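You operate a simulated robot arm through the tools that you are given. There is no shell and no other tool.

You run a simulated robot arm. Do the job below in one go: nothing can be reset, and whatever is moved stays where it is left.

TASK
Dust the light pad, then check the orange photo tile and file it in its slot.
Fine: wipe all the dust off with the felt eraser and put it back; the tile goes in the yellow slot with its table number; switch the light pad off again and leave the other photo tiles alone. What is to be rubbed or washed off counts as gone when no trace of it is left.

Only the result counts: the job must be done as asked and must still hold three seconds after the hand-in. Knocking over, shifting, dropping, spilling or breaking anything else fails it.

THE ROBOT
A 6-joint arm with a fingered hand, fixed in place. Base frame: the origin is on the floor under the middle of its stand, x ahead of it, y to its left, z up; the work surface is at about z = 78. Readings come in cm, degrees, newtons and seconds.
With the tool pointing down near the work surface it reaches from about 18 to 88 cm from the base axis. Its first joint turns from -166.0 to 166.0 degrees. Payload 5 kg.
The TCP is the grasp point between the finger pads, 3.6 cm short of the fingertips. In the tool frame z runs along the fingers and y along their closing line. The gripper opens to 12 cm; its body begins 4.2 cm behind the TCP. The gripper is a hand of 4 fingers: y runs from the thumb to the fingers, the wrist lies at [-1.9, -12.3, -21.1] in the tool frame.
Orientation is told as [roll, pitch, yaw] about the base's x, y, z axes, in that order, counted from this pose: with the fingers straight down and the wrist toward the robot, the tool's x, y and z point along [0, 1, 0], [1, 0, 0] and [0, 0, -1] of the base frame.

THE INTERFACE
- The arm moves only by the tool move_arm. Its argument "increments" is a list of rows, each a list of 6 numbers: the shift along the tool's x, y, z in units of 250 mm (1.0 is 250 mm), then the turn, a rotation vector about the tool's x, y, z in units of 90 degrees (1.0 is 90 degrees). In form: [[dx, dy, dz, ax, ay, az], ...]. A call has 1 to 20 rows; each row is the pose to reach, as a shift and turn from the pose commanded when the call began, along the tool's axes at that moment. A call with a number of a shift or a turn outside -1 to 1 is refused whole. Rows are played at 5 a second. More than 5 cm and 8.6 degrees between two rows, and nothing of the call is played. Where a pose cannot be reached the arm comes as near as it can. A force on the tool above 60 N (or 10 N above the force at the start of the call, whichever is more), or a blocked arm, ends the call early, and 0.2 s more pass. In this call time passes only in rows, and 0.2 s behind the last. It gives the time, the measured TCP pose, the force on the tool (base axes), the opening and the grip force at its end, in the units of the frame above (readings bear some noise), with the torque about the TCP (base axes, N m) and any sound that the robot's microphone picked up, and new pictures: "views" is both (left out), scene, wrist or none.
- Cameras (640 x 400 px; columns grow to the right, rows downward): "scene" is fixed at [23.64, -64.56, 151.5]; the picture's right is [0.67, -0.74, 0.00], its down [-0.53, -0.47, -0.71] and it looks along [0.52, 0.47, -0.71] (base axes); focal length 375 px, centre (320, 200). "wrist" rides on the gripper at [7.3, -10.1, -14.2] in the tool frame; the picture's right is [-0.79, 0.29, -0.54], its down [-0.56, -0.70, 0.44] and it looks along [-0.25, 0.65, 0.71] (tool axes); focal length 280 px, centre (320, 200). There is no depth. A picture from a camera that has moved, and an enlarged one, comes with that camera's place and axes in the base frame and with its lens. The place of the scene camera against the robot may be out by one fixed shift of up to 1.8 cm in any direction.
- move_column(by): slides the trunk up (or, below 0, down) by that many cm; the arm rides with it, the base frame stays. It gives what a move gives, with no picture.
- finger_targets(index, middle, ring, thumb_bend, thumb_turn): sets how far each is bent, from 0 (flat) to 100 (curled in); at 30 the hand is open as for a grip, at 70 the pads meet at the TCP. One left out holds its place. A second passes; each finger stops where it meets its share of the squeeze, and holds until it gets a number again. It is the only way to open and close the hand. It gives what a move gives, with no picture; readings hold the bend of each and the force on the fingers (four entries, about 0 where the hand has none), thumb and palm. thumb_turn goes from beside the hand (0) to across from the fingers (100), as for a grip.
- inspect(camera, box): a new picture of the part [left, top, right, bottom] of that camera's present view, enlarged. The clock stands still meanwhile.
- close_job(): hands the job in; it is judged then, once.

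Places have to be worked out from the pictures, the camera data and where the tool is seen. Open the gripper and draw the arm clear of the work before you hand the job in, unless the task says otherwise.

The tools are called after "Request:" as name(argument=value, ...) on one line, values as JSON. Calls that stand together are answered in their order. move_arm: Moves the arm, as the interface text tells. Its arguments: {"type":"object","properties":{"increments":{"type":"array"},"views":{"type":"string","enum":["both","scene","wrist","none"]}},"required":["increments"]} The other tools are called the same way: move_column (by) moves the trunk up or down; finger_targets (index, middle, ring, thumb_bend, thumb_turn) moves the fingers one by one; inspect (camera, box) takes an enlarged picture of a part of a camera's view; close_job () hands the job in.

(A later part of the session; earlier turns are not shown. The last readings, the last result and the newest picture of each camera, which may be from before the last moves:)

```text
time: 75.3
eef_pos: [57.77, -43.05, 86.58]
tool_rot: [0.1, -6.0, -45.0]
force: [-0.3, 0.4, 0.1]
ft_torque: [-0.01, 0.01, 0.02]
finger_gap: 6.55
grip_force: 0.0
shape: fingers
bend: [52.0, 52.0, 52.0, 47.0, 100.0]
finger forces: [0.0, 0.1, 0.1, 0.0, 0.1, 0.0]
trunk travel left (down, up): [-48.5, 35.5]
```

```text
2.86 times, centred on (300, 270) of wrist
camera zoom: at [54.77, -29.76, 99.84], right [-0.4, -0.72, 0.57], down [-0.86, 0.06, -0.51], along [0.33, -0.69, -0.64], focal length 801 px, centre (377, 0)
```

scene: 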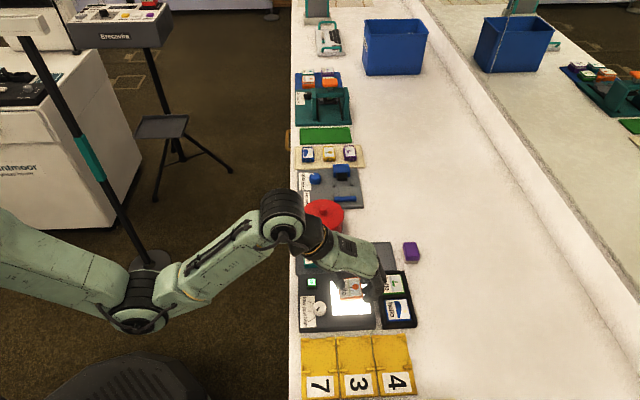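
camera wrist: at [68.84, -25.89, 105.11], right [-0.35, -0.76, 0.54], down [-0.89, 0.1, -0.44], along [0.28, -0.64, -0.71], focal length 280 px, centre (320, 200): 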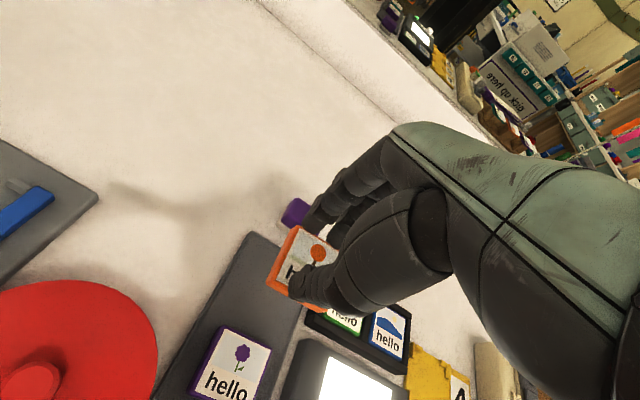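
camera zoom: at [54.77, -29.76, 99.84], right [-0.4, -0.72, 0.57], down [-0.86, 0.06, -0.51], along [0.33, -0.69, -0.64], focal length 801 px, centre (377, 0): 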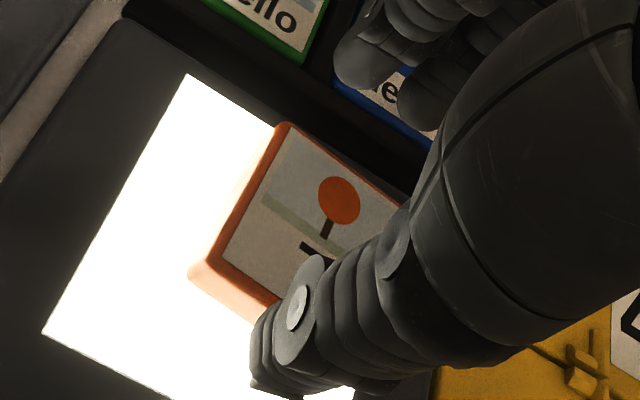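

The hand is tilted 6° with thumb left and fingers right of the tile. I shift 0.35 cm inward for thumb clearance and descend toward the pad surface.

Request:
move_arm(increments=[[0, -0.014, -0.0015, 0, 0, 0], [0, -0.018, 0.04, 0, 0, 0], [0, -0.0215, 0.07, 0, 0, 0]], views="none")

Request:
inspect(camera="scene", box=[320, 250, 400, 320])

Request:
inspect(camera="wrist", box=[220, 200, 380, 340])

```text
time: 76.1
eef_pos: [57.63, -42.64, 84.98]
tool_rot: [0.0, -6.2, -45.0]
force: [-0.8, 0.1, 0.2]
ft_torque: [-0.02, 0.01, 0.01]
finger_gap: 6.56
grip_force: 0.2
shape: fingers
bend: [52.0, 52.0, 52.0, 47.0, 100.0]
finger forces: [0.1, 0.0, 0.0, 0.0, 0.0, 0.0]
trunk travel left (down, up): [-48.5, 35.5]
```

```text
5.71 times, centred on (360, 285) of scene
camera zoom: at [23.64, -64.56, 151.5], right [0.67, -0.74, 0.0], down [-0.53, -0.47, -0.71], along [0.52, 0.47, -0.71], focal length 2143 px, centre (91, -286)
```

zoom: 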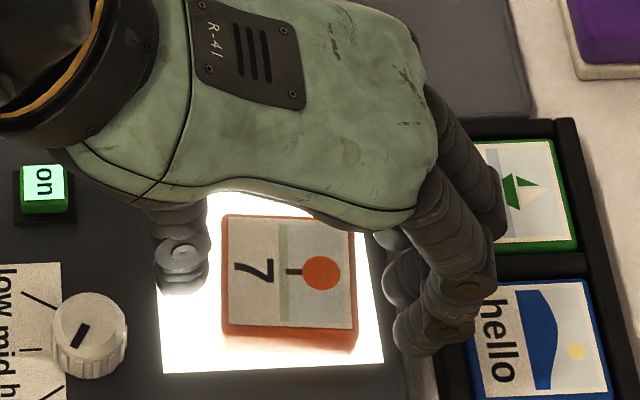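

```text
2.86 times, centred on (300, 270) of wrist
camera zoom: at [54.73, -29.43, 98.17], right [-0.4, -0.72, 0.57], down [-0.86, 0.06, -0.51], along [0.33, -0.69, -0.64], focal length 801 px, centre (377, 0)
```

zoom: 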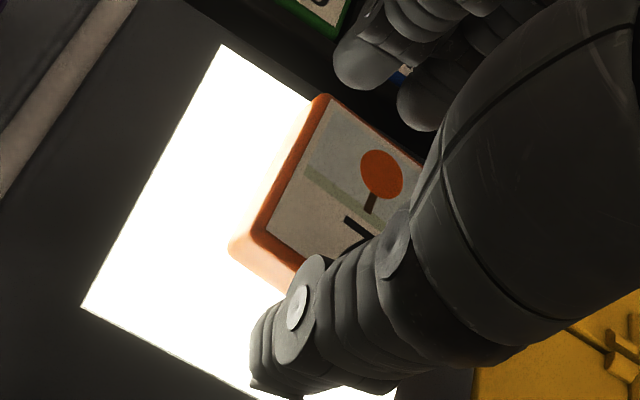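

Good clearance on both sides. I go down another 0.5 cm.

Request:
move_arm(increments=[[0, -0.001, 0.01, 0, 0, 0], [0, -0.002, 0.02, 0, 0, 0]], views="none")

```text
time: 76.7
eef_pos: [57.63, -42.7, 84.88]
tool_rot: [0.0, -6.4, -44.9]
force: [1.2, -0.6, 19.0]
ft_torque: [0.69, 0.56, -0.03]
finger_gap: 6.52
grip_force: 9.4
shape: fingers
bend: [52.0, 52.0, 52.0, 48.0, 100.0]
finger forces: [0.1, 0.0, 0.1, 0.0, 18.8, 0.0]
trunk travel left (down, up): [-48.5, 35.5]
```

The thumb tip touches the pad (19 N). I raise 0.35 cm so it just clears, then close the grip.

Request:
move_arm(increments=[[0, 0.0016, -0.0145, 0, 0, 0]], views="none")

Request:
finger_targets(index=75, middle=75, ring=57, thumb_bend=75)

Request:
inspect(camera="scene", box=[320, 250, 400, 320])

Request:
inspect(camera="wrist", box=[220, 200, 380, 340])

```text
time: 77.1
eef_pos: [57.63, -42.73, 84.8]
tool_rot: [0.0, -6.0, -45.0]
force: [1.6, -0.3, 12.9]
ft_torque: [0.45, 0.33, -0.03]
finger_gap: 6.47
grip_force: 6.9
shape: fingers
bend: [52.0, 52.0, 52.0, 48.0, 100.0]
finger forces: [0.1, 0.1, 0.1, 0.1, 12.9, 0.0]
trunk travel left (down, up): [-48.5, 35.5]
```

```text
time: 78.1
eef_pos: [57.6, -42.61, 84.66]
tool_rot: [0.1, -6.2, -45.0]
force: [-0.6, 1.4, 8.2]
ft_torque: [0.35, 0.24, -0.03]
finger_gap: 4.93
grip_force: 24.6
shape: fingers
bend: [61.0, 63.0, 56.0, 53.0, 100.0]
finger forces: [10.7, 11.1, 0.0, 0.0, 27.6, 0.0]
trunk travel left (down, up): [-48.5, 35.5]
```

```text
5.71 times, centred on (360, 285) of scene
camera zoom: at [23.64, -64.56, 151.5], right [0.67, -0.74, 0.0], down [-0.53, -0.47, -0.71], along [0.52, 0.47, -0.71], focal length 2143 px, centre (91, -286)
```

zoom: 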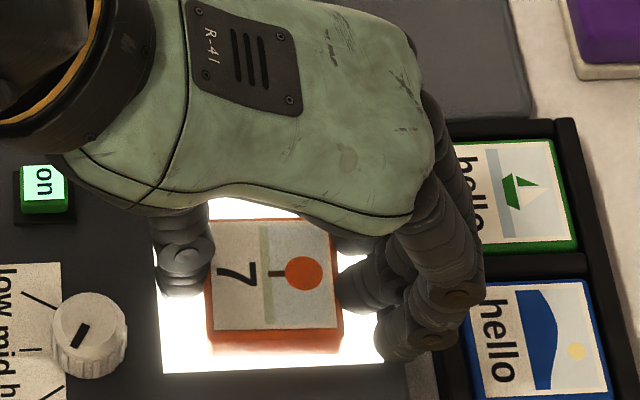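

```text
2.86 times, centred on (300, 270) of wrist
camera zoom: at [54.6, -29.43, 97.98], right [-0.4, -0.72, 0.57], down [-0.86, 0.06, -0.51], along [0.33, -0.69, -0.64], focal length 801 px, centre (377, 0)
```

zoom: 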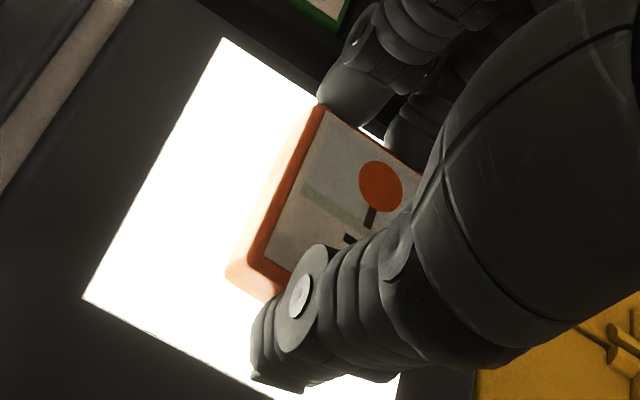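

Now the grip is proper: gap 4.93 cm, matching the tile's width, at about 25 N. I lift straight up 3 cm and check that it holds.

Request:
move_arm(increments=[[0, 0.002, -0.02, 0, 0, 0], [0, 0.004, -0.04, 0, 0, 0], [0, 0.008, -0.08, 0, 0, 0], [0, 0.0126, -0.12, 0, 0, 0]], views="scene")

Request:
inspect(camera="scene", box=[320, 240, 400, 310])

Request:
inspect(camera="wrist", box=[220, 200, 380, 340])

```text
time: 79.1
eef_pos: [57.55, -42.62, 87.81]
tool_rot: [0.0, -6.0, -45.0]
force: [-0.1, -0.2, -0.8]
ft_torque: [-0.03, 0.03, -0.01]
finger_gap: 4.91
grip_force: 22.7
shape: fingers
bend: [61.0, 63.0, 56.0, 53.0, 100.0]
finger forces: [11.2, 11.3, 0.0, 0.0, 22.7, 0.0]
trunk travel left (down, up): [-48.5, 35.5]
```

scene: 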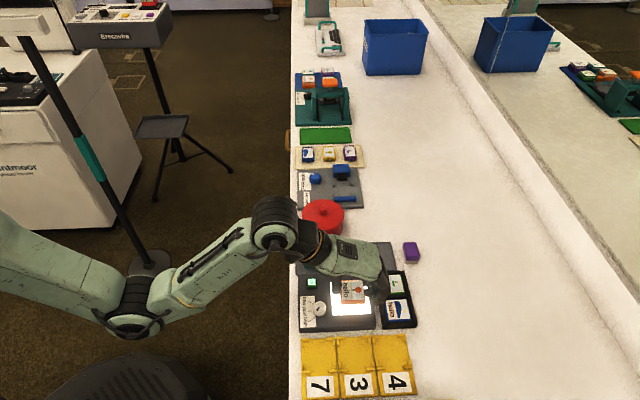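

```text
5.71 times, centred on (360, 275) of scene
camera zoom: at [23.64, -64.56, 151.5], right [0.67, -0.74, 0.0], down [-0.53, -0.47, -0.71], along [0.52, 0.47, -0.71], focal length 2143 px, centre (91, -229)
```

zoom: 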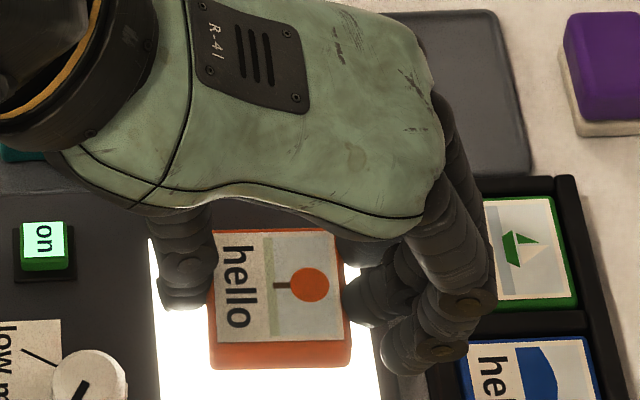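

```text
2.86 times, centred on (300, 270) of wrist
camera zoom: at [54.64, -29.4, 101.02], right [-0.4, -0.72, 0.57], down [-0.86, 0.06, -0.51], along [0.33, -0.69, -0.64], focal length 801 px, centre (377, 0)
```

zoom: 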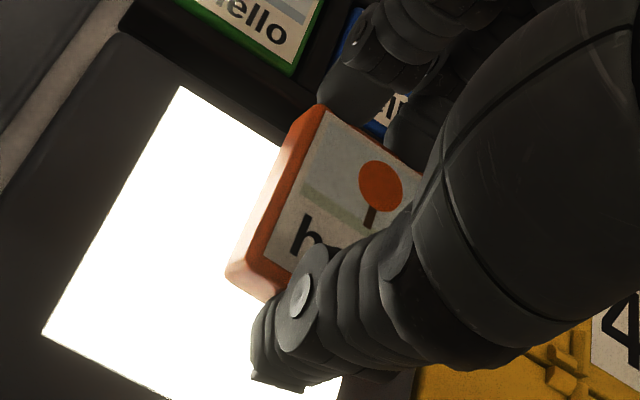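

The tile is held firmly and level. Before carrying it over, I enlarge slot 7 to measure its exact position and guides.

Request:
inspect(camera="scene", box=[295, 330, 350, 400])

Request:
inspect(camera="scene", box=[295, 330, 345, 375])

```text
5.71 times, centred on (322, 365) of scene
camera zoom: at [23.64, -64.56, 151.5], right [0.67, -0.74, 0.0], down [-0.53, -0.47, -0.71], along [0.52, 0.47, -0.71], focal length 2143 px, centre (306, -743)
```

zoom: 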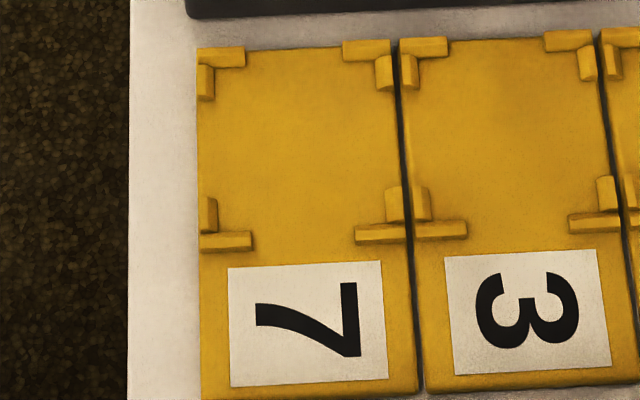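

```text
8.89 times, centred on (320, 352) of scene
camera zoom: at [23.64, -64.56, 151.5], right [0.67, -0.74, 0.0], down [-0.53, -0.47, -0.71], along [0.52, 0.47, -0.71], focal length 3334 px, centre (320, -1156)
```

zoom: 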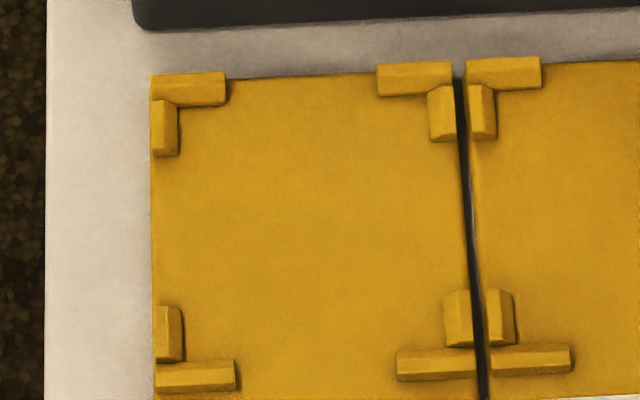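

Slot 7's clear opening is about 5.5 cm square, centred near p≈63.1, q≈-0.6, floor about z 78.8. The tile centre is about (-0.43,-0.7) from the TCP with a 2° turn, so I carry it to TCP p≈63.5, q≈0.1 at z≈88.8, turning +2°.

Request:
move_arm(increments=[[-0.0697, -0.0477, -0.0117, 0, 0.0004, -0.0037], [-0.1395, -0.0954, -0.0234, 0, 0.0008, -0.0074], [-0.2092, -0.1431, -0.0352, 0, 0.0012, -0.011], [-0.2789, -0.1908, -0.0469, 0, 0.0015, -0.0147], [-0.3487, -0.2385, -0.0586, 0, 0.0019, -0.0184], [-0.4184, -0.2862, -0.0703, 0, 0.0023, -0.0221]], views="scene")

Request:
inspect(camera="scene", box=[290, 310, 370, 380])

Request:
inspect(camera="wrist", box=[200, 200, 400, 400])

```text
time: 80.5
eef_pos: [45.03, -45.17, 88.9]
tool_rot: [0.0, -6.1, -43.0]
force: [0.2, 0.5, -0.2]
ft_torque: [-0.01, -0.03, 0.01]
finger_gap: 4.9
grip_force: 21.8
shape: fingers
bend: [61.0, 63.0, 56.0, 53.0, 100.0]
finger forces: [11.1, 11.4, 0.0, 0.0, 22.4, 0.1]
trunk travel left (down, up): [-48.5, 35.5]
```

scene: 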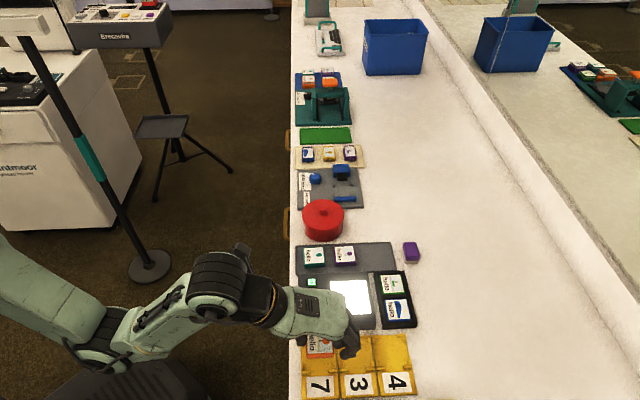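

```text
5.71 times, centred on (330, 345) of scene
camera zoom: at [23.64, -64.56, 151.5], right [0.67, -0.74, 0.0], down [-0.53, -0.47, -0.71], along [0.52, 0.47, -0.71], focal length 2143 px, centre (263, -629)
```

zoom: 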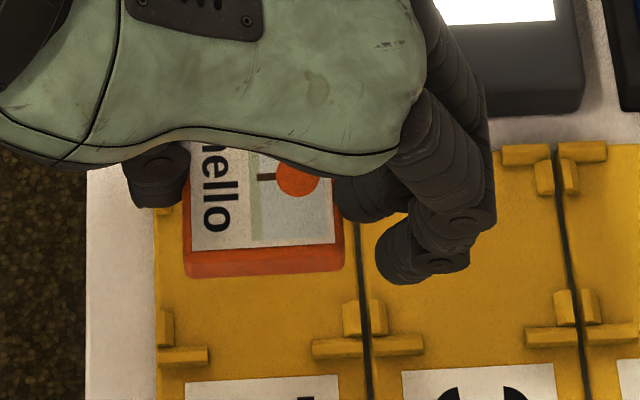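

```text
2.00 times, centred on (300, 300) of wrist
camera zoom: at [41.5, -31.98, 102.06], right [-0.37, -0.73, 0.57], down [-0.86, 0.03, -0.51], along [0.36, -0.68, -0.64], focal length 561 px, centre (360, 0)
```

zoom: 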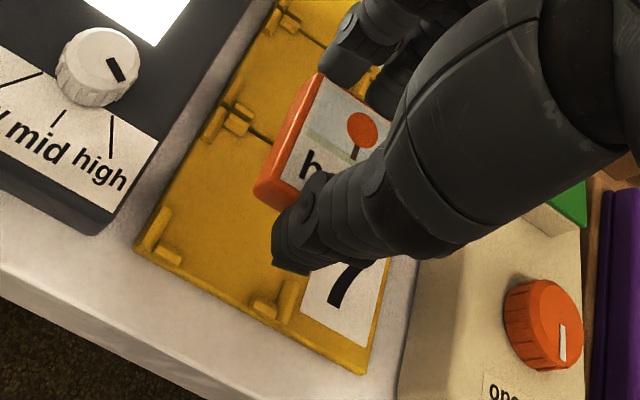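

The tile is over slot 7: its edges are within about 0.2 cm of centre by both cameras and aligned. I shift 0.2 cm inward and lower to about 1.5 cm above the slot floor.

Request:
move_arm(increments=[[0, -0.008, -0.001, 0, 0, 0], [0, -0.014, 0.055, 0, 0, 0], [0, -0.02, 0.11, 0, 0, 0], [0, -0.025, 0.16, 0, 0, 0]], views="none")

Request:
inspect(camera="scene", box=[290, 320, 360, 380])

Request:
inspect(camera="wrist", box=[220, 200, 380, 340])

```text
time: 81.5
eef_pos: [44.7, -44.87, 84.65]
tool_rot: [0.0, -6.0, -43.0]
force: [0.1, -0.4, 0.5]
ft_torque: [-0.01, 0.02, 0.01]
finger_gap: 4.92
grip_force: 22.5
shape: fingers
bend: [61.0, 63.0, 56.0, 53.0, 100.0]
finger forces: [11.0, 11.5, 0.1, 0.0, 22.5, 0.1]
trunk travel left (down, up): [-48.5, 35.5]
```

```text
6.67 times, centred on (325, 350) of scene
camera zoom: at [23.64, -64.56, 151.5], right [0.67, -0.74, 0.0], down [-0.53, -0.47, -0.71], along [0.52, 0.47, -0.71], focal length 2500 px, centre (287, -800)
```

zoom: 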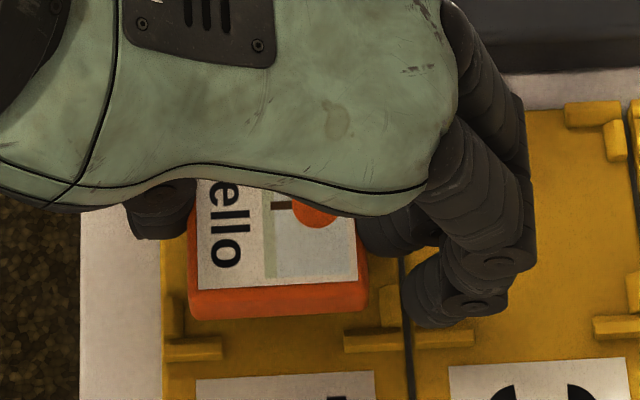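

```text
2.86 times, centred on (300, 270) of wrist
camera zoom: at [41.33, -31.8, 97.94], right [-0.37, -0.73, 0.57], down [-0.86, 0.03, -0.51], along [0.36, -0.68, -0.64], focal length 801 px, centre (377, 0)
```

zoom: 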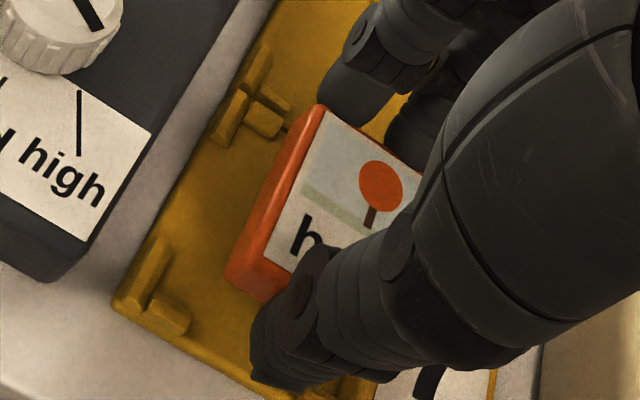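

Alignment looks good on all sides (tile p 60.6–65.5, slot 60.4–65.9). I lower further in small steps, watching the force.

Request:
move_arm(increments=[[0, -0.001, 0.01, 0, 0, 0], [0, -0.002, 0.02, 0, 0, 0], [0, -0.003, 0.028, 0, 0, 0]], views="none")

Request:
inspect(camera="scene", box=[290, 320, 360, 380])

Request:
inspect(camera="wrist", box=[220, 200, 380, 340])

```text
time: 82.3
eef_pos: [44.65, -44.93, 84.04]
tool_rot: [0.0, -6.0, -42.9]
force: [0.5, 0.1, -0.1]
ft_torque: [0.01, -0.03, 0.03]
finger_gap: 4.93
grip_force: 22.6
shape: fingers
bend: [61.0, 63.0, 56.0, 53.0, 100.0]
finger forces: [11.1, 11.4, 0.1, 0.0, 22.5, 0.0]
trunk travel left (down, up): [-48.5, 35.5]
```

```text
6.67 times, centred on (325, 350) of scene
camera zoom: at [23.64, -64.56, 151.5], right [0.67, -0.74, 0.0], down [-0.53, -0.47, -0.71], along [0.52, 0.47, -0.71], focal length 2500 px, centre (287, -800)
```

zoom: 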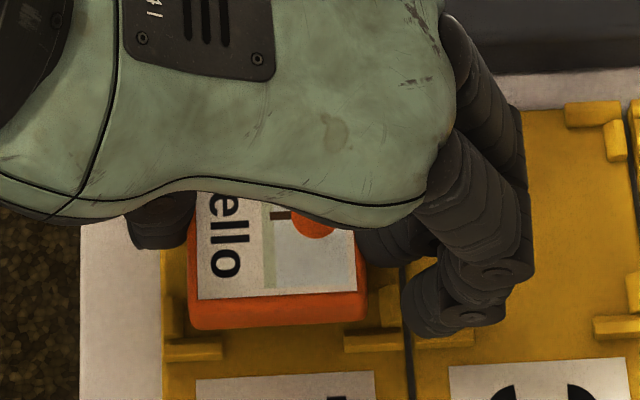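

```text
2.86 times, centred on (300, 270) of wrist
camera zoom: at [41.3, -31.8, 97.29], right [-0.37, -0.73, 0.57], down [-0.86, 0.03, -0.51], along [0.36, -0.68, -0.64], focal length 801 px, centre (377, 0)
```

zoom: 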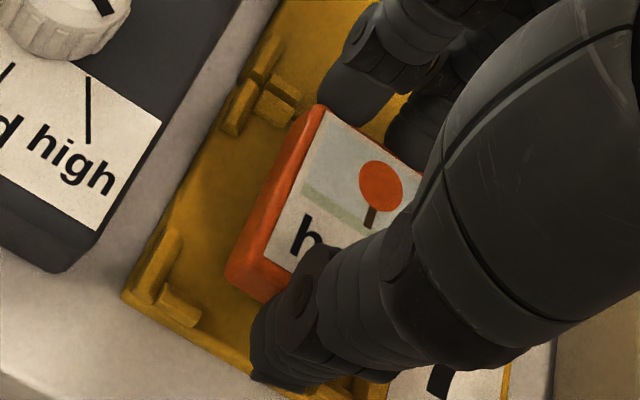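

I zoom the wrist view around the far-left guide and the tile edge to verify the clearance along q before going on.

Request:
inspect(camera="wrist", box=[240, 230, 320, 330])

Request:
inspect(camera="scene", box=[300, 340, 350, 380])

```text
4.00 times, centred on (280, 280) of wrist
camera zoom: at [41.3, -31.8, 97.29], right [-0.37, -0.73, 0.57], down [-0.86, 0.03, -0.51], along [0.36, -0.68, -0.64], focal length 1122 px, centre (480, -120)
```

zoom: 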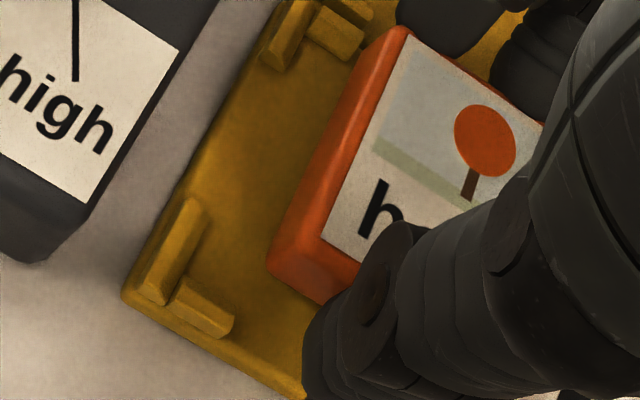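

```text
10.00 times, centred on (325, 360) of scene
camera zoom: at [23.64, -64.56, 151.5], right [0.67, -0.74, 0.0], down [-0.53, -0.47, -0.71], along [0.52, 0.47, -0.71], focal length 3750 px, centre (270, -1400)
```

zoom: 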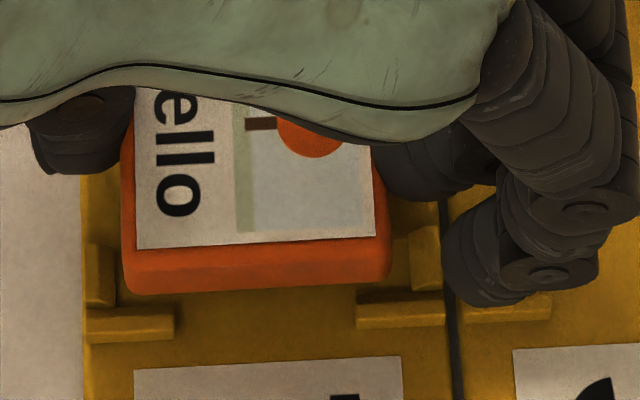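

Both cameras say the tile sits about 0.3–0.6 cm too far toward -q in the slot; across p it is centred. I shift 0.4 cm along +q and lower 0.4 cm.

Request:
move_arm(increments=[[0.016, 0, 0, 0, 0, 0], [0.016, -0.0008, 0.008, 0, 0, 0], [0.016, -0.0016, 0.016, 0, 0, 0]], views="none")

Request:
inspect(camera="wrist", box=[240, 230, 320, 330])

Request:
inspect(camera="scene", box=[300, 340, 350, 380])

```text
time: 83.1
eef_pos: [45.15, -44.5, 83.64]
tool_rot: [0.0, -6.0, -43.0]
force: [0.4, 0.0, -0.9]
ft_torque: [0.0, 0.0, -0.01]
finger_gap: 4.92
grip_force: 23.2
shape: fingers
bend: [61.0, 63.0, 56.0, 53.0, 100.0]
finger forces: [11.2, 11.4, 0.0, 0.0, 22.5, 0.0]
trunk travel left (down, up): [-48.5, 35.5]
```

```text
4.00 times, centred on (280, 280) of wrist
camera zoom: at [41.68, -31.45, 96.85], right [-0.37, -0.73, 0.57], down [-0.86, 0.03, -0.51], along [0.36, -0.68, -0.64], focal length 1122 px, centre (480, -120)
```

zoom: 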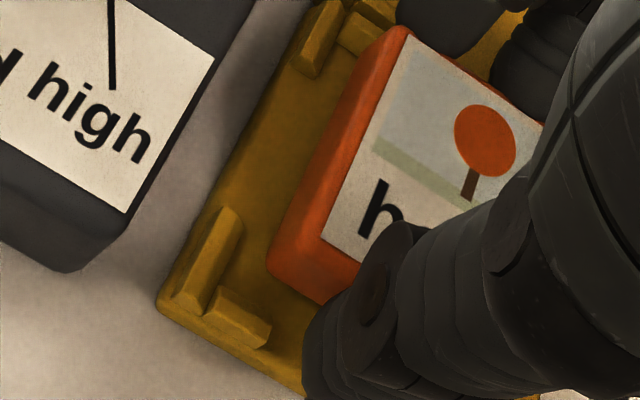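

```text
10.00 times, centred on (325, 360) of scene
camera zoom: at [23.64, -64.56, 151.5], right [0.67, -0.74, 0.0], down [-0.53, -0.47, -0.71], along [0.52, 0.47, -0.71], focal length 3750 px, centre (270, -1400)
```

zoom: 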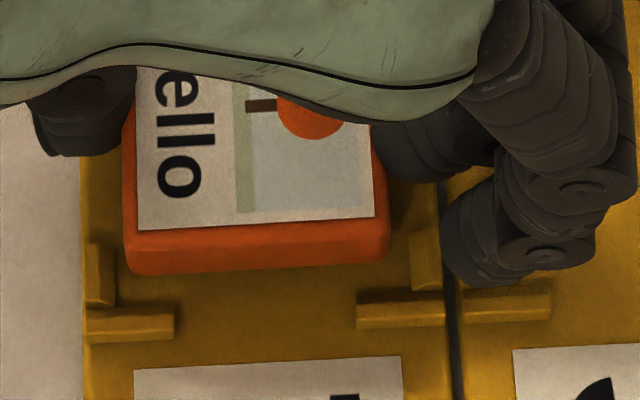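

The averaged estimate of both cameras now puts the tile centred; no contact yet at z=83.6. I lower 0.25 cm more.

Request:
move_arm(increments=[[0, -0.0005, 0.005, 0, 0, 0], [0, -0.001, 0.01, 0, 0, 0]], views="none")

```text
time: 83.7
eef_pos: [45.16, -44.51, 83.47]
tool_rot: [-0.1, -5.9, -43.0]
force: [-0.2, -0.8, -0.5]
ft_torque: [0.0, 0.0, 0.01]
finger_gap: 4.89
grip_force: 22.2
shape: fingers
bend: [61.0, 63.0, 56.0, 53.0, 100.0]
finger forces: [11.1, 11.4, 0.0, 0.1, 22.5, 0.0]
trunk travel left (down, up): [-48.5, 35.5]
```

Still free. Another 0.25 cm down.

Request:
move_arm(increments=[[0, -0.0005, 0.005, 0, 0, 0], [0, -0.001, 0.01, 0, 0, 0]], views="none")

Request:
inspect(camera="wrist", box=[240, 230, 320, 330])

Request:
inspect(camera="scene", box=[300, 340, 350, 380])

```text
time: 84.3
eef_pos: [45.29, -44.48, 83.17]
tool_rot: [0.0, -6.0, -43.0]
force: [-0.8, 0.1, 0.0]
ft_torque: [-0.03, 0.01, 0.0]
finger_gap: 4.89
grip_force: 22.5
shape: fingers
bend: [61.0, 63.0, 56.0, 53.0, 100.0]
finger forces: [11.1, 11.4, 0.0, 0.0, 22.5, 0.0]
trunk travel left (down, up): [-48.5, 35.5]
```

```text
4.00 times, centred on (280, 280) of wrist
camera zoom: at [41.75, -31.39, 96.4], right [-0.37, -0.73, 0.57], down [-0.86, 0.03, -0.51], along [0.36, -0.68, -0.64], focal length 1122 px, centre (480, -120)
```

zoom: 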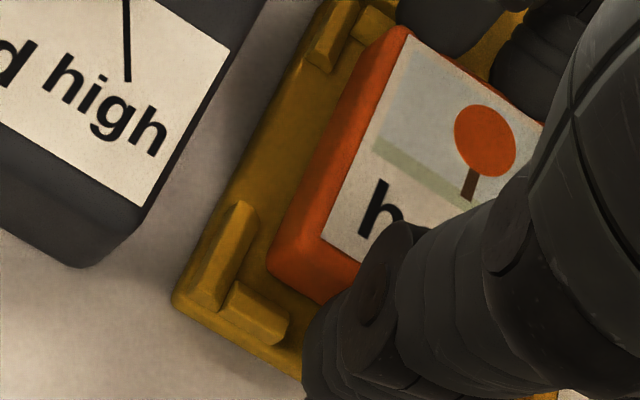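

```text
10.00 times, centred on (325, 360) of scene
camera zoom: at [23.64, -64.56, 151.5], right [0.67, -0.74, 0.0], down [-0.53, -0.47, -0.71], along [0.52, 0.47, -0.71], focal length 3750 px, centre (270, -1400)
```

zoom: 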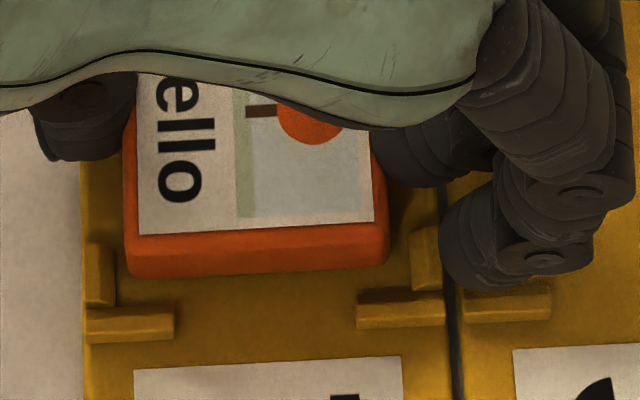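

No contact yet; the tile bottom is near z 78.9. By the scene view it is about 0.14 cm toward +q of centre, so I nudge -0.1 cm and go down 0.2 cm more.

Request:
move_arm(increments=[[-0.004, -0.0004, 0.004, 0, 0, 0], [-0.004, -0.0008, 0.008, 0, 0, 0]], views="none")

```text
time: 84.9
eef_pos: [45.05, -44.6, 82.99]
tool_rot: [0.0, -6.1, -42.9]
force: [1.2, 0.2, 2.1]
ft_torque: [0.02, 0.0, 0.0]
finger_gap: 4.93
grip_force: 22.6
shape: fingers
bend: [61.0, 63.0, 56.0, 53.0, 100.0]
finger forces: [11.5, 11.4, 0.1, 0.0, 22.5, 0.0]
trunk travel left (down, up): [-48.5, 35.5]
```

Light contact (2 N) at z≈83.0. I look whether the tile is down inside the guides.

Request:
inspect(camera="wrist", box=[240, 230, 320, 330])

Request:
inspect(camera="scene", box=[300, 340, 350, 380])

```text
4.00 times, centred on (280, 280) of wrist
camera zoom: at [41.59, -31.45, 96.19], right [-0.37, -0.73, 0.57], down [-0.86, 0.03, -0.51], along [0.36, -0.68, -0.64], focal length 1122 px, centre (480, -120)
```

zoom: 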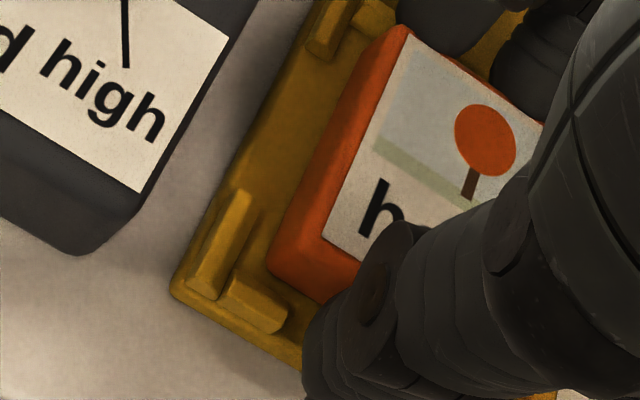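

```text
10.00 times, centred on (325, 360) of scene
camera zoom: at [23.64, -64.56, 151.5], right [0.67, -0.74, 0.0], down [-0.53, -0.47, -0.71], along [0.52, 0.47, -0.71], focal length 3750 px, centre (270, -1400)
```

zoom: 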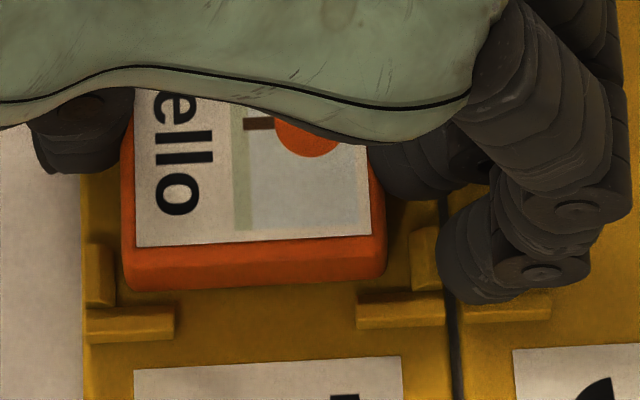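

All four edges lie inside the guides in both views. I press 0.12 cm further to confirm it is the floor.

Request:
move_arm(increments=[[0, 0.002, 0.006, 0, 0, 0]], views="none")

```text
time: 85.3
eef_pos: [45.14, -44.61, 82.92]
tool_rot: [0.0, -6.1, -43.0]
force: [-0.3, 0.1, 9.0]
ft_torque: [0.23, 0.21, -0.06]
finger_gap: 4.92
grip_force: 23.2
shape: fingers
bend: [61.0, 62.0, 56.0, 54.0, 100.0]
finger forces: [11.8, 11.7, 0.0, 0.1, 23.5, 0.0]
trunk travel left (down, up): [-48.5, 35.5]
```

Firm contact (9 N): the tile is on the slot floor. I release with a small opening of fingers and thumb together.

Request:
finger_targets(index=57, middle=58, ring=54, thumb_bend=46)

Request:
inspect(camera="scene", box=[300, 340, 350, 380])

Request:
inspect(camera="wrist", box=[240, 230, 320, 330])

```text
time: 86.3
eef_pos: [45.11, -44.53, 82.86]
tool_rot: [0.0, -6.1, -43.0]
force: [0.9, -0.6, 4.1]
ft_torque: [0.08, 0.04, 0.03]
finger_gap: 5.76
grip_force: 2.4
shape: fingers
bend: [56.0, 57.0, 54.0, 48.0, 100.0]
finger forces: [0.1, 0.0, 0.1, 0.0, 4.4, 0.0]
trunk travel left (down, up): [-48.5, 35.5]
```

```text
10.00 times, centred on (325, 360) of scene
camera zoom: at [23.64, -64.56, 151.5], right [0.67, -0.74, 0.0], down [-0.53, -0.47, -0.71], along [0.52, 0.47, -0.71], focal length 3750 px, centre (270, -1400)
```

zoom: 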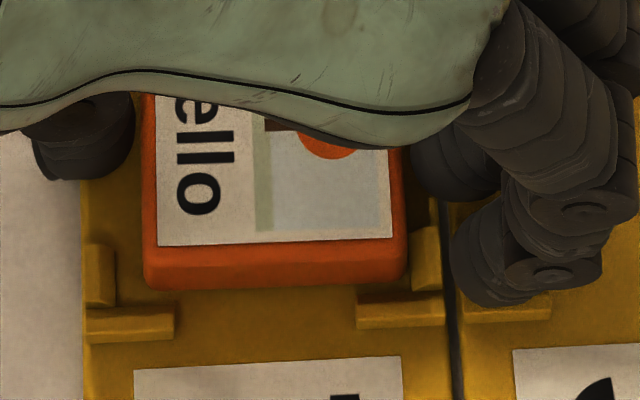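

```text
4.00 times, centred on (280, 280) of wrist
camera zoom: at [41.61, -31.46, 96.01], right [-0.37, -0.73, 0.57], down [-0.86, 0.03, -0.51], along [0.36, -0.68, -0.64], focal length 1122 px, centre (480, -120)
```

zoom: 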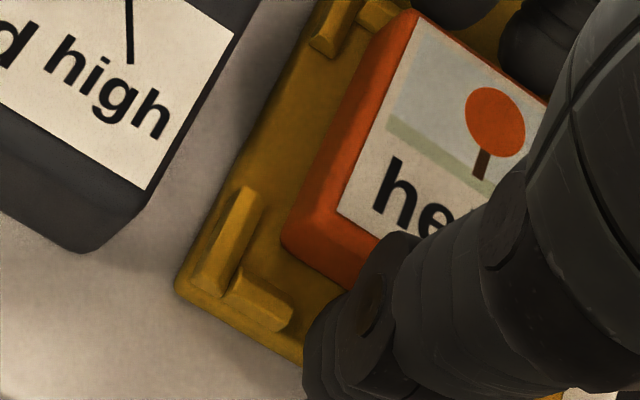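

The tile lies inside slot 7's four guides. I raise the hand straight up and check.

Request:
move_arm(increments=[[0, 0.002, -0.02, 0, 0, 0], [0, 0.0063, -0.06, 0, 0, 0], [0, 0.0147, -0.14, 0, 0, 0], [0, 0.0252, -0.24, 0, 0, 0], [0, 0.0357, -0.34, 0, 0, 0]], views="scene")

Request:
inspect(camera="scene", box=[295, 325, 355, 385])

Request:
inspect(camera="wrist", box=[200, 200, 400, 400])

```text
time: 87.5
eef_pos: [44.95, -44.75, 91.12]
tool_rot: [0.0, -6.0, -43.0]
force: [-0.2, 0.8, 0.1]
ft_torque: [-0.02, 0.01, -0.01]
finger_gap: 6.08
grip_force: 0.1
shape: fingers
bend: [56.0, 57.0, 54.0, 46.0, 100.0]
finger forces: [0.0, 0.0, 0.0, 0.0, 0.1, 0.0]
trunk travel left (down, up): [-48.5, 35.5]
```

scene: 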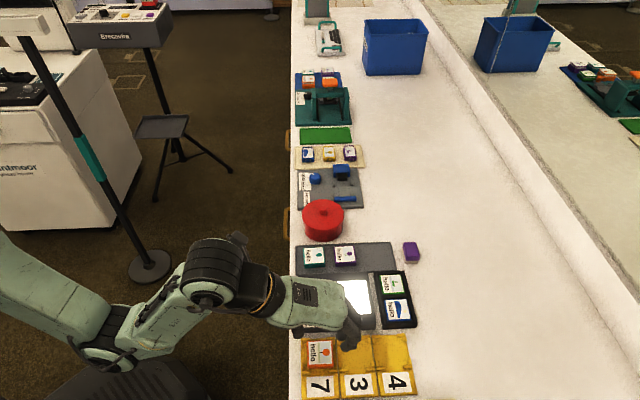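

```text
6.67 times, centred on (325, 355) of scene
camera zoom: at [23.64, -64.56, 151.5], right [0.67, -0.74, 0.0], down [-0.53, -0.47, -0.71], along [0.52, 0.47, -0.71], focal length 2500 px, centre (287, -833)
```

zoom: 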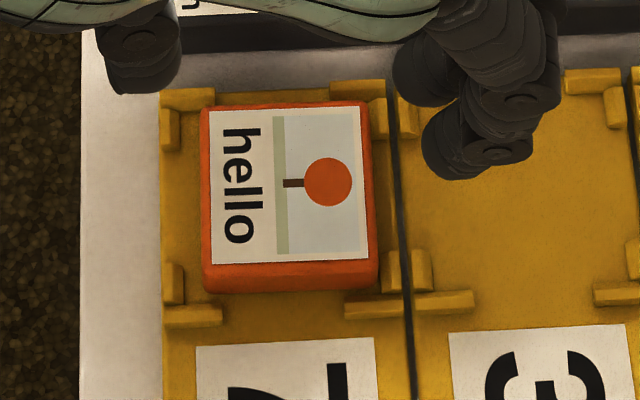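

```text
2.00 times, centred on (300, 300) of wrist
camera zoom: at [41.64, -31.57, 104.4], right [-0.37, -0.73, 0.57], down [-0.86, 0.03, -0.51], along [0.36, -0.68, -0.64], focal length 561 px, centre (360, 0)
```

zoom: 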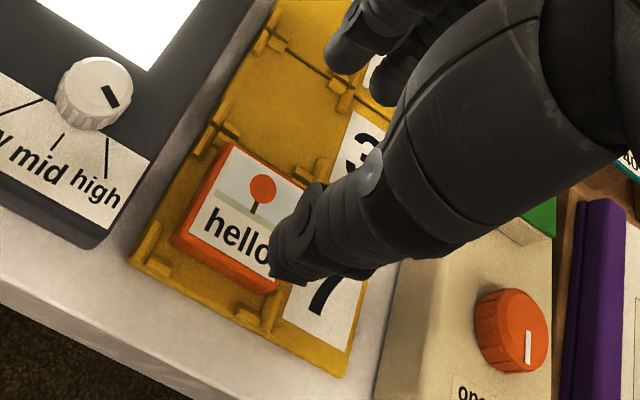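

The orange tile is in slot 7. I zoom in to be sure it lies flat inside all guides and not on top of one.

Request:
inspect(camera="scene", box=[302, 332, 342, 372])

Request:
inspect(camera="wrist", box=[255, 245, 355, 345])

```text
10.00 times, centred on (322, 352) of scene
camera zoom: at [23.64, -64.56, 151.5], right [0.67, -0.74, 0.0], down [-0.53, -0.47, -0.71], along [0.52, 0.47, -0.71], focal length 3750 px, centre (300, -1320)
```

zoom: 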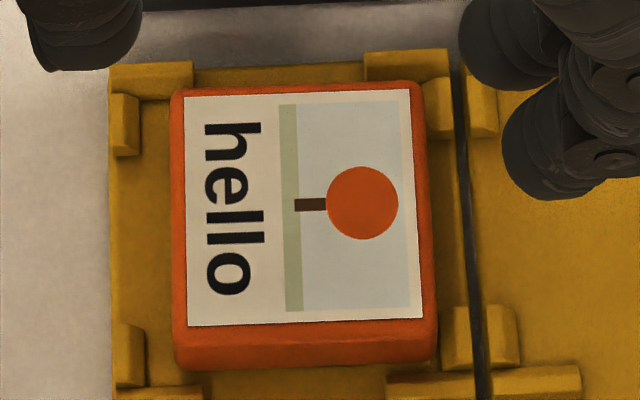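

```text
4.00 times, centred on (305, 295) of wrist
camera zoom: at [41.64, -31.57, 104.4], right [-0.37, -0.73, 0.57], down [-0.86, 0.03, -0.51], along [0.36, -0.68, -0.64], focal length 1122 px, centre (380, -180)
```

zoom: 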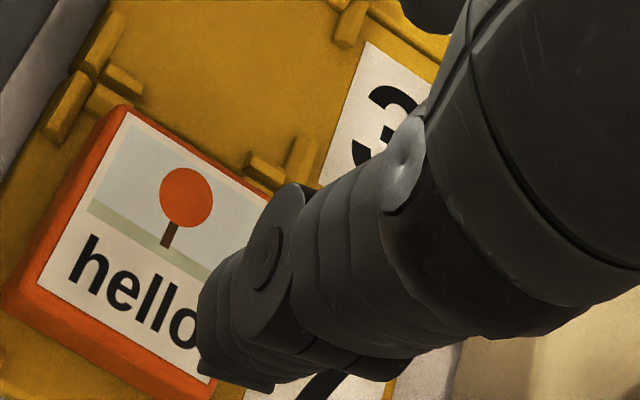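

The tile sits flat inside slot 7's guides. Now the lamp must go off again: I curl the fingers, leaving the thumb for pressing.

Request:
finger_targets(index=95, middle=95, ring=95, thumb_bend=57)

Request:
move_arm(increments=[[0.1, 0.014, 0.0015, 0.011, 0, 0.0037], [0.2, 0.028, 0.003, 0.022, 0, 0.0074], [0.3, 0.042, 0.0045, 0.033, 0, 0.011], [0.4, 0.056, 0.006, 0.045, 0, 0.0147], [0.49, 0.07, 0.0074, 0.056, -0.001, 0.0184], [0.581, 0.0839, 0.0088, 0.0667, -0.0023, 0.0221]])

Request:
inspect(camera="scene", box=[290, 240, 370, 320])

Request:
inspect(camera="wrist", box=[220, 220, 420, 400])

```text
time: 88.5
eef_pos: [45.03, -44.65, 91.21]
tool_rot: [0.0, -6.0, -43.1]
force: [1.0, 0.6, -0.3]
ft_torque: [0.02, 0.02, -0.01]
finger_gap: 5.27
grip_force: 0.0
shape: fingers
bend: [95.0, 95.0, 95.0, 56.0, 100.0]
finger forces: [0.0, 0.0, 0.0, 0.1, 0.1, 0.0]
trunk travel left (down, up): [-48.5, 35.5]
```

```text
time: 89.9
eef_pos: [56.72, -35.44, 91.27]
tool_rot: [-0.1, -0.1, -45.0]
force: [0.6, 0.3, 0.3]
ft_torque: [-0.01, -0.01, 0.02]
finger_gap: 5.26
grip_force: 0.0
shape: fingers
bend: [95.0, 95.0, 95.0, 56.0, 100.0]
finger forces: [0.0, 0.1, 0.0, 0.1, 0.1, 0.0]
trunk travel left (down, up): [-48.5, 35.5]
camera wrist: at [54.79, -23.27, 105.48], right [-0.35, -0.76, 0.54], down [-0.89, 0.1, -0.44], along [0.28, -0.64, -0.71], focal length 280 px, centre (320, 200)
```

scene: 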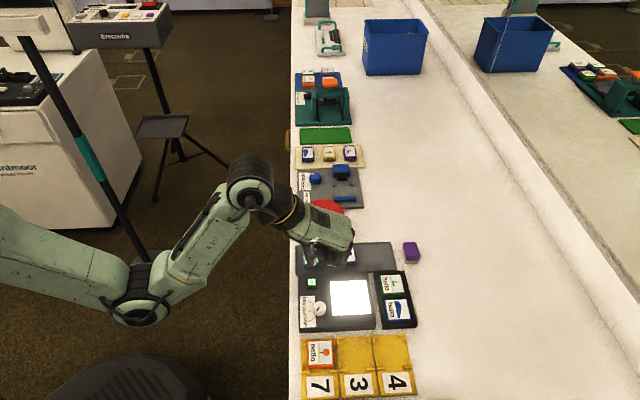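
wrist: 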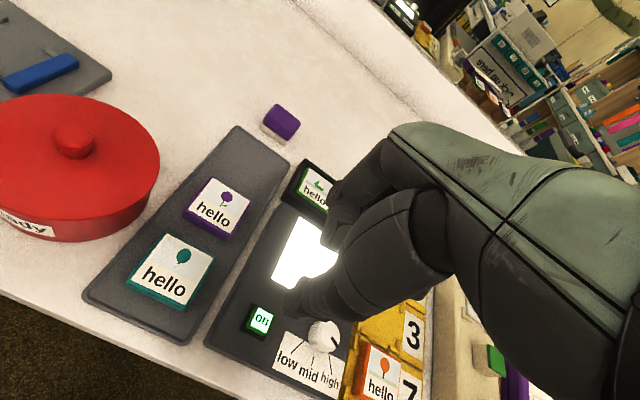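

```text
5.00 times, centred on (330, 280) of scene
camera zoom: at [23.64, -64.56, 151.5], right [0.67, -0.74, 0.0], down [-0.53, -0.47, -0.71], along [0.52, 0.47, -0.71], focal length 1875 px, centre (270, -200)
```

zoom: 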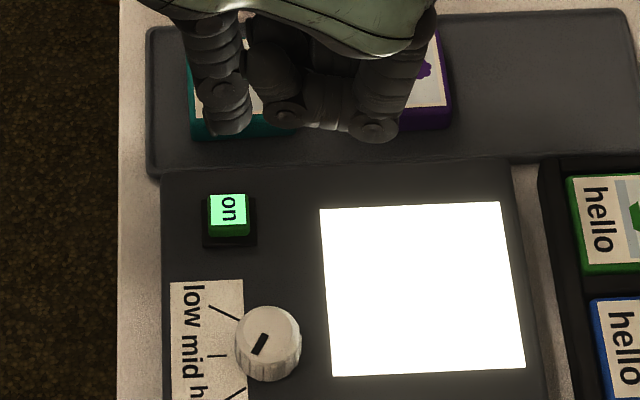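

```text
2.22 times, centred on (320, 310) of wrist
camera zoom: at [54.79, -23.27, 105.48], right [-0.35, -0.76, 0.54], down [-0.89, 0.1, -0.44], along [0.28, -0.64, -0.71], focal length 623 px, centre (320, -44)
```

zoom: 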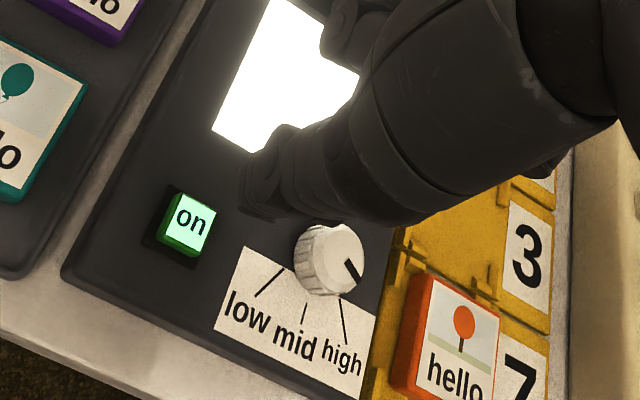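

Same approach as before: I lower the thumb to just above the button.

Request:
move_arm(increments=[[-0.012, -0.008, 0.06, 0, 0, 0], [-0.012, -0.008, 0.14, 0, 0, 0], [-0.012, -0.008, 0.19, 0, 0, 0], [-0.012, -0.008, 0.218, 0, 0, 0]], views="none")

Request:
inspect(camera="scene", box=[290, 240, 370, 320])

```text
time: 90.9
eef_pos: [56.2, -35.48, 85.7]
tool_rot: [-0.2, -0.1, -45.0]
force: [0.7, -0.1, 0.3]
ft_torque: [0.0, -0.01, 0.02]
finger_gap: 5.28
grip_force: 0.0
shape: fingers
bend: [95.0, 95.0, 95.0, 56.0, 100.0]
finger forces: [0.0, 0.0, 0.0, 0.1, 0.0, 0.0]
trunk travel left (down, up): [-48.5, 35.5]
```

```text
5.00 times, centred on (330, 280) of scene
camera zoom: at [23.64, -64.56, 151.5], right [0.67, -0.74, 0.0], down [-0.53, -0.47, -0.71], along [0.52, 0.47, -0.71], focal length 1875 px, centre (270, -200)
```

zoom: 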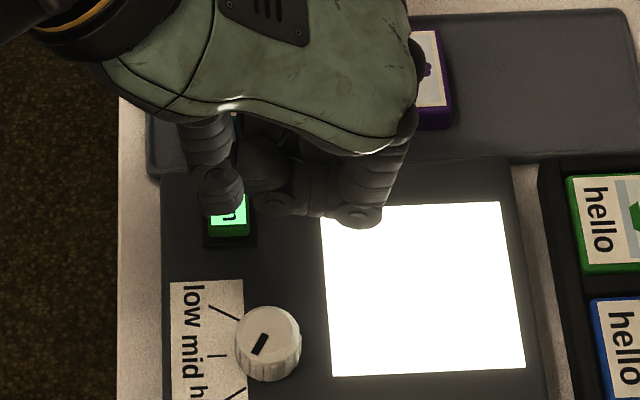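

The thumb is over the button again; I press slowly.

Request:
move_arm(increments=[[0, 0.006, 0.01, 0, 0, 0], [0, 0.006, 0.018, 0, 0, 0], [0, 0.006, 0.025, 0, 0, 0]], views="none")

Request:
inspect(camera="scene", box=[290, 240, 370, 320])

```text
time: 91.7
eef_pos: [56.36, -35.54, 85.19]
tool_rot: [0.0, 0.1, -45.0]
force: [-0.2, 0.1, 1.1]
ft_torque: [0.03, 0.01, -0.01]
finger_gap: 5.29
grip_force: 0.9
shape: fingers
bend: [95.0, 95.0, 95.0, 56.0, 100.0]
finger forces: [0.0, 0.0, 0.0, 0.0, 1.4, 0.1]
trunk travel left (down, up): [-48.5, 35.5]
heard: click
```

```text
5.00 times, centred on (330, 280) of scene
camera zoom: at [23.64, -64.56, 151.5], right [0.67, -0.74, 0.0], down [-0.53, -0.47, -0.71], along [0.52, 0.47, -0.71], focal length 1875 px, centre (270, -200)
```

zoom: 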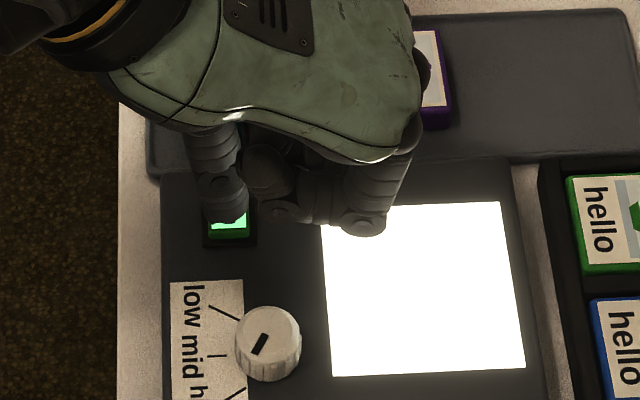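

A click was heard, but the picture still shows light. I raise the thumb and look again.

Request:
move_arm(increments=[[0, 0, -0.03, 0, 0, 0], [0, 0, -0.1, 0, 0, 0], [0, 0, -0.2, 0, 0, 0]], views="scene")

Request:
inspect(camera="scene", box=[290, 240, 370, 320])

```text
time: 92.5
eef_pos: [56.34, -35.56, 90.11]
tool_rot: [-0.1, 0.1, -45.0]
force: [-0.7, 0.0, -0.6]
ft_torque: [0.0, 0.01, 0.0]
finger_gap: 5.27
grip_force: 0.0
shape: fingers
bend: [95.0, 95.0, 95.0, 56.0, 100.0]
finger forces: [0.1, 0.1, 0.0, 0.0, 0.1, 0.1]
trunk travel left (down, up): [-48.5, 35.5]
```

scene: 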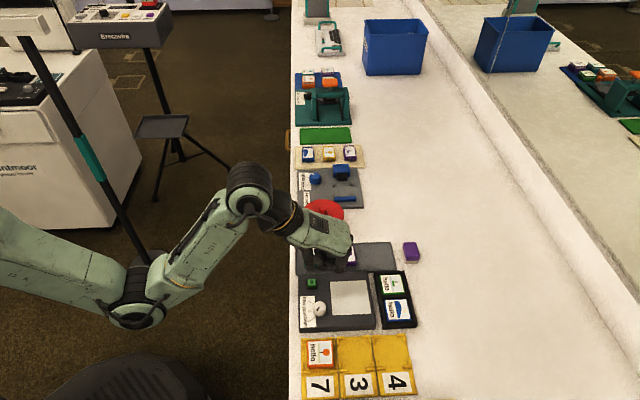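

```text
5.00 times, centred on (330, 280) of scene
camera zoom: at [23.64, -64.56, 151.5], right [0.67, -0.74, 0.0], down [-0.53, -0.47, -0.71], along [0.52, 0.47, -0.71], focal length 1875 px, centre (270, -200)
```

zoom: 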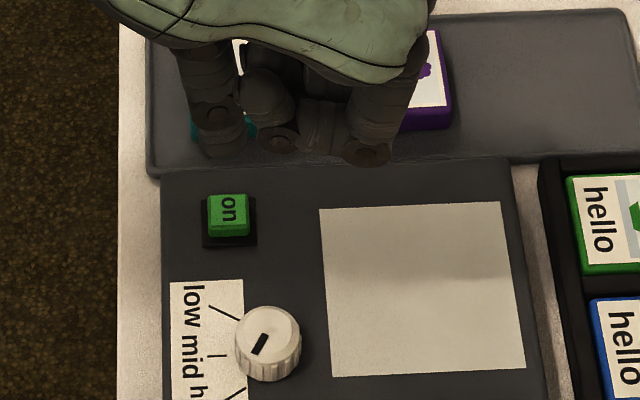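

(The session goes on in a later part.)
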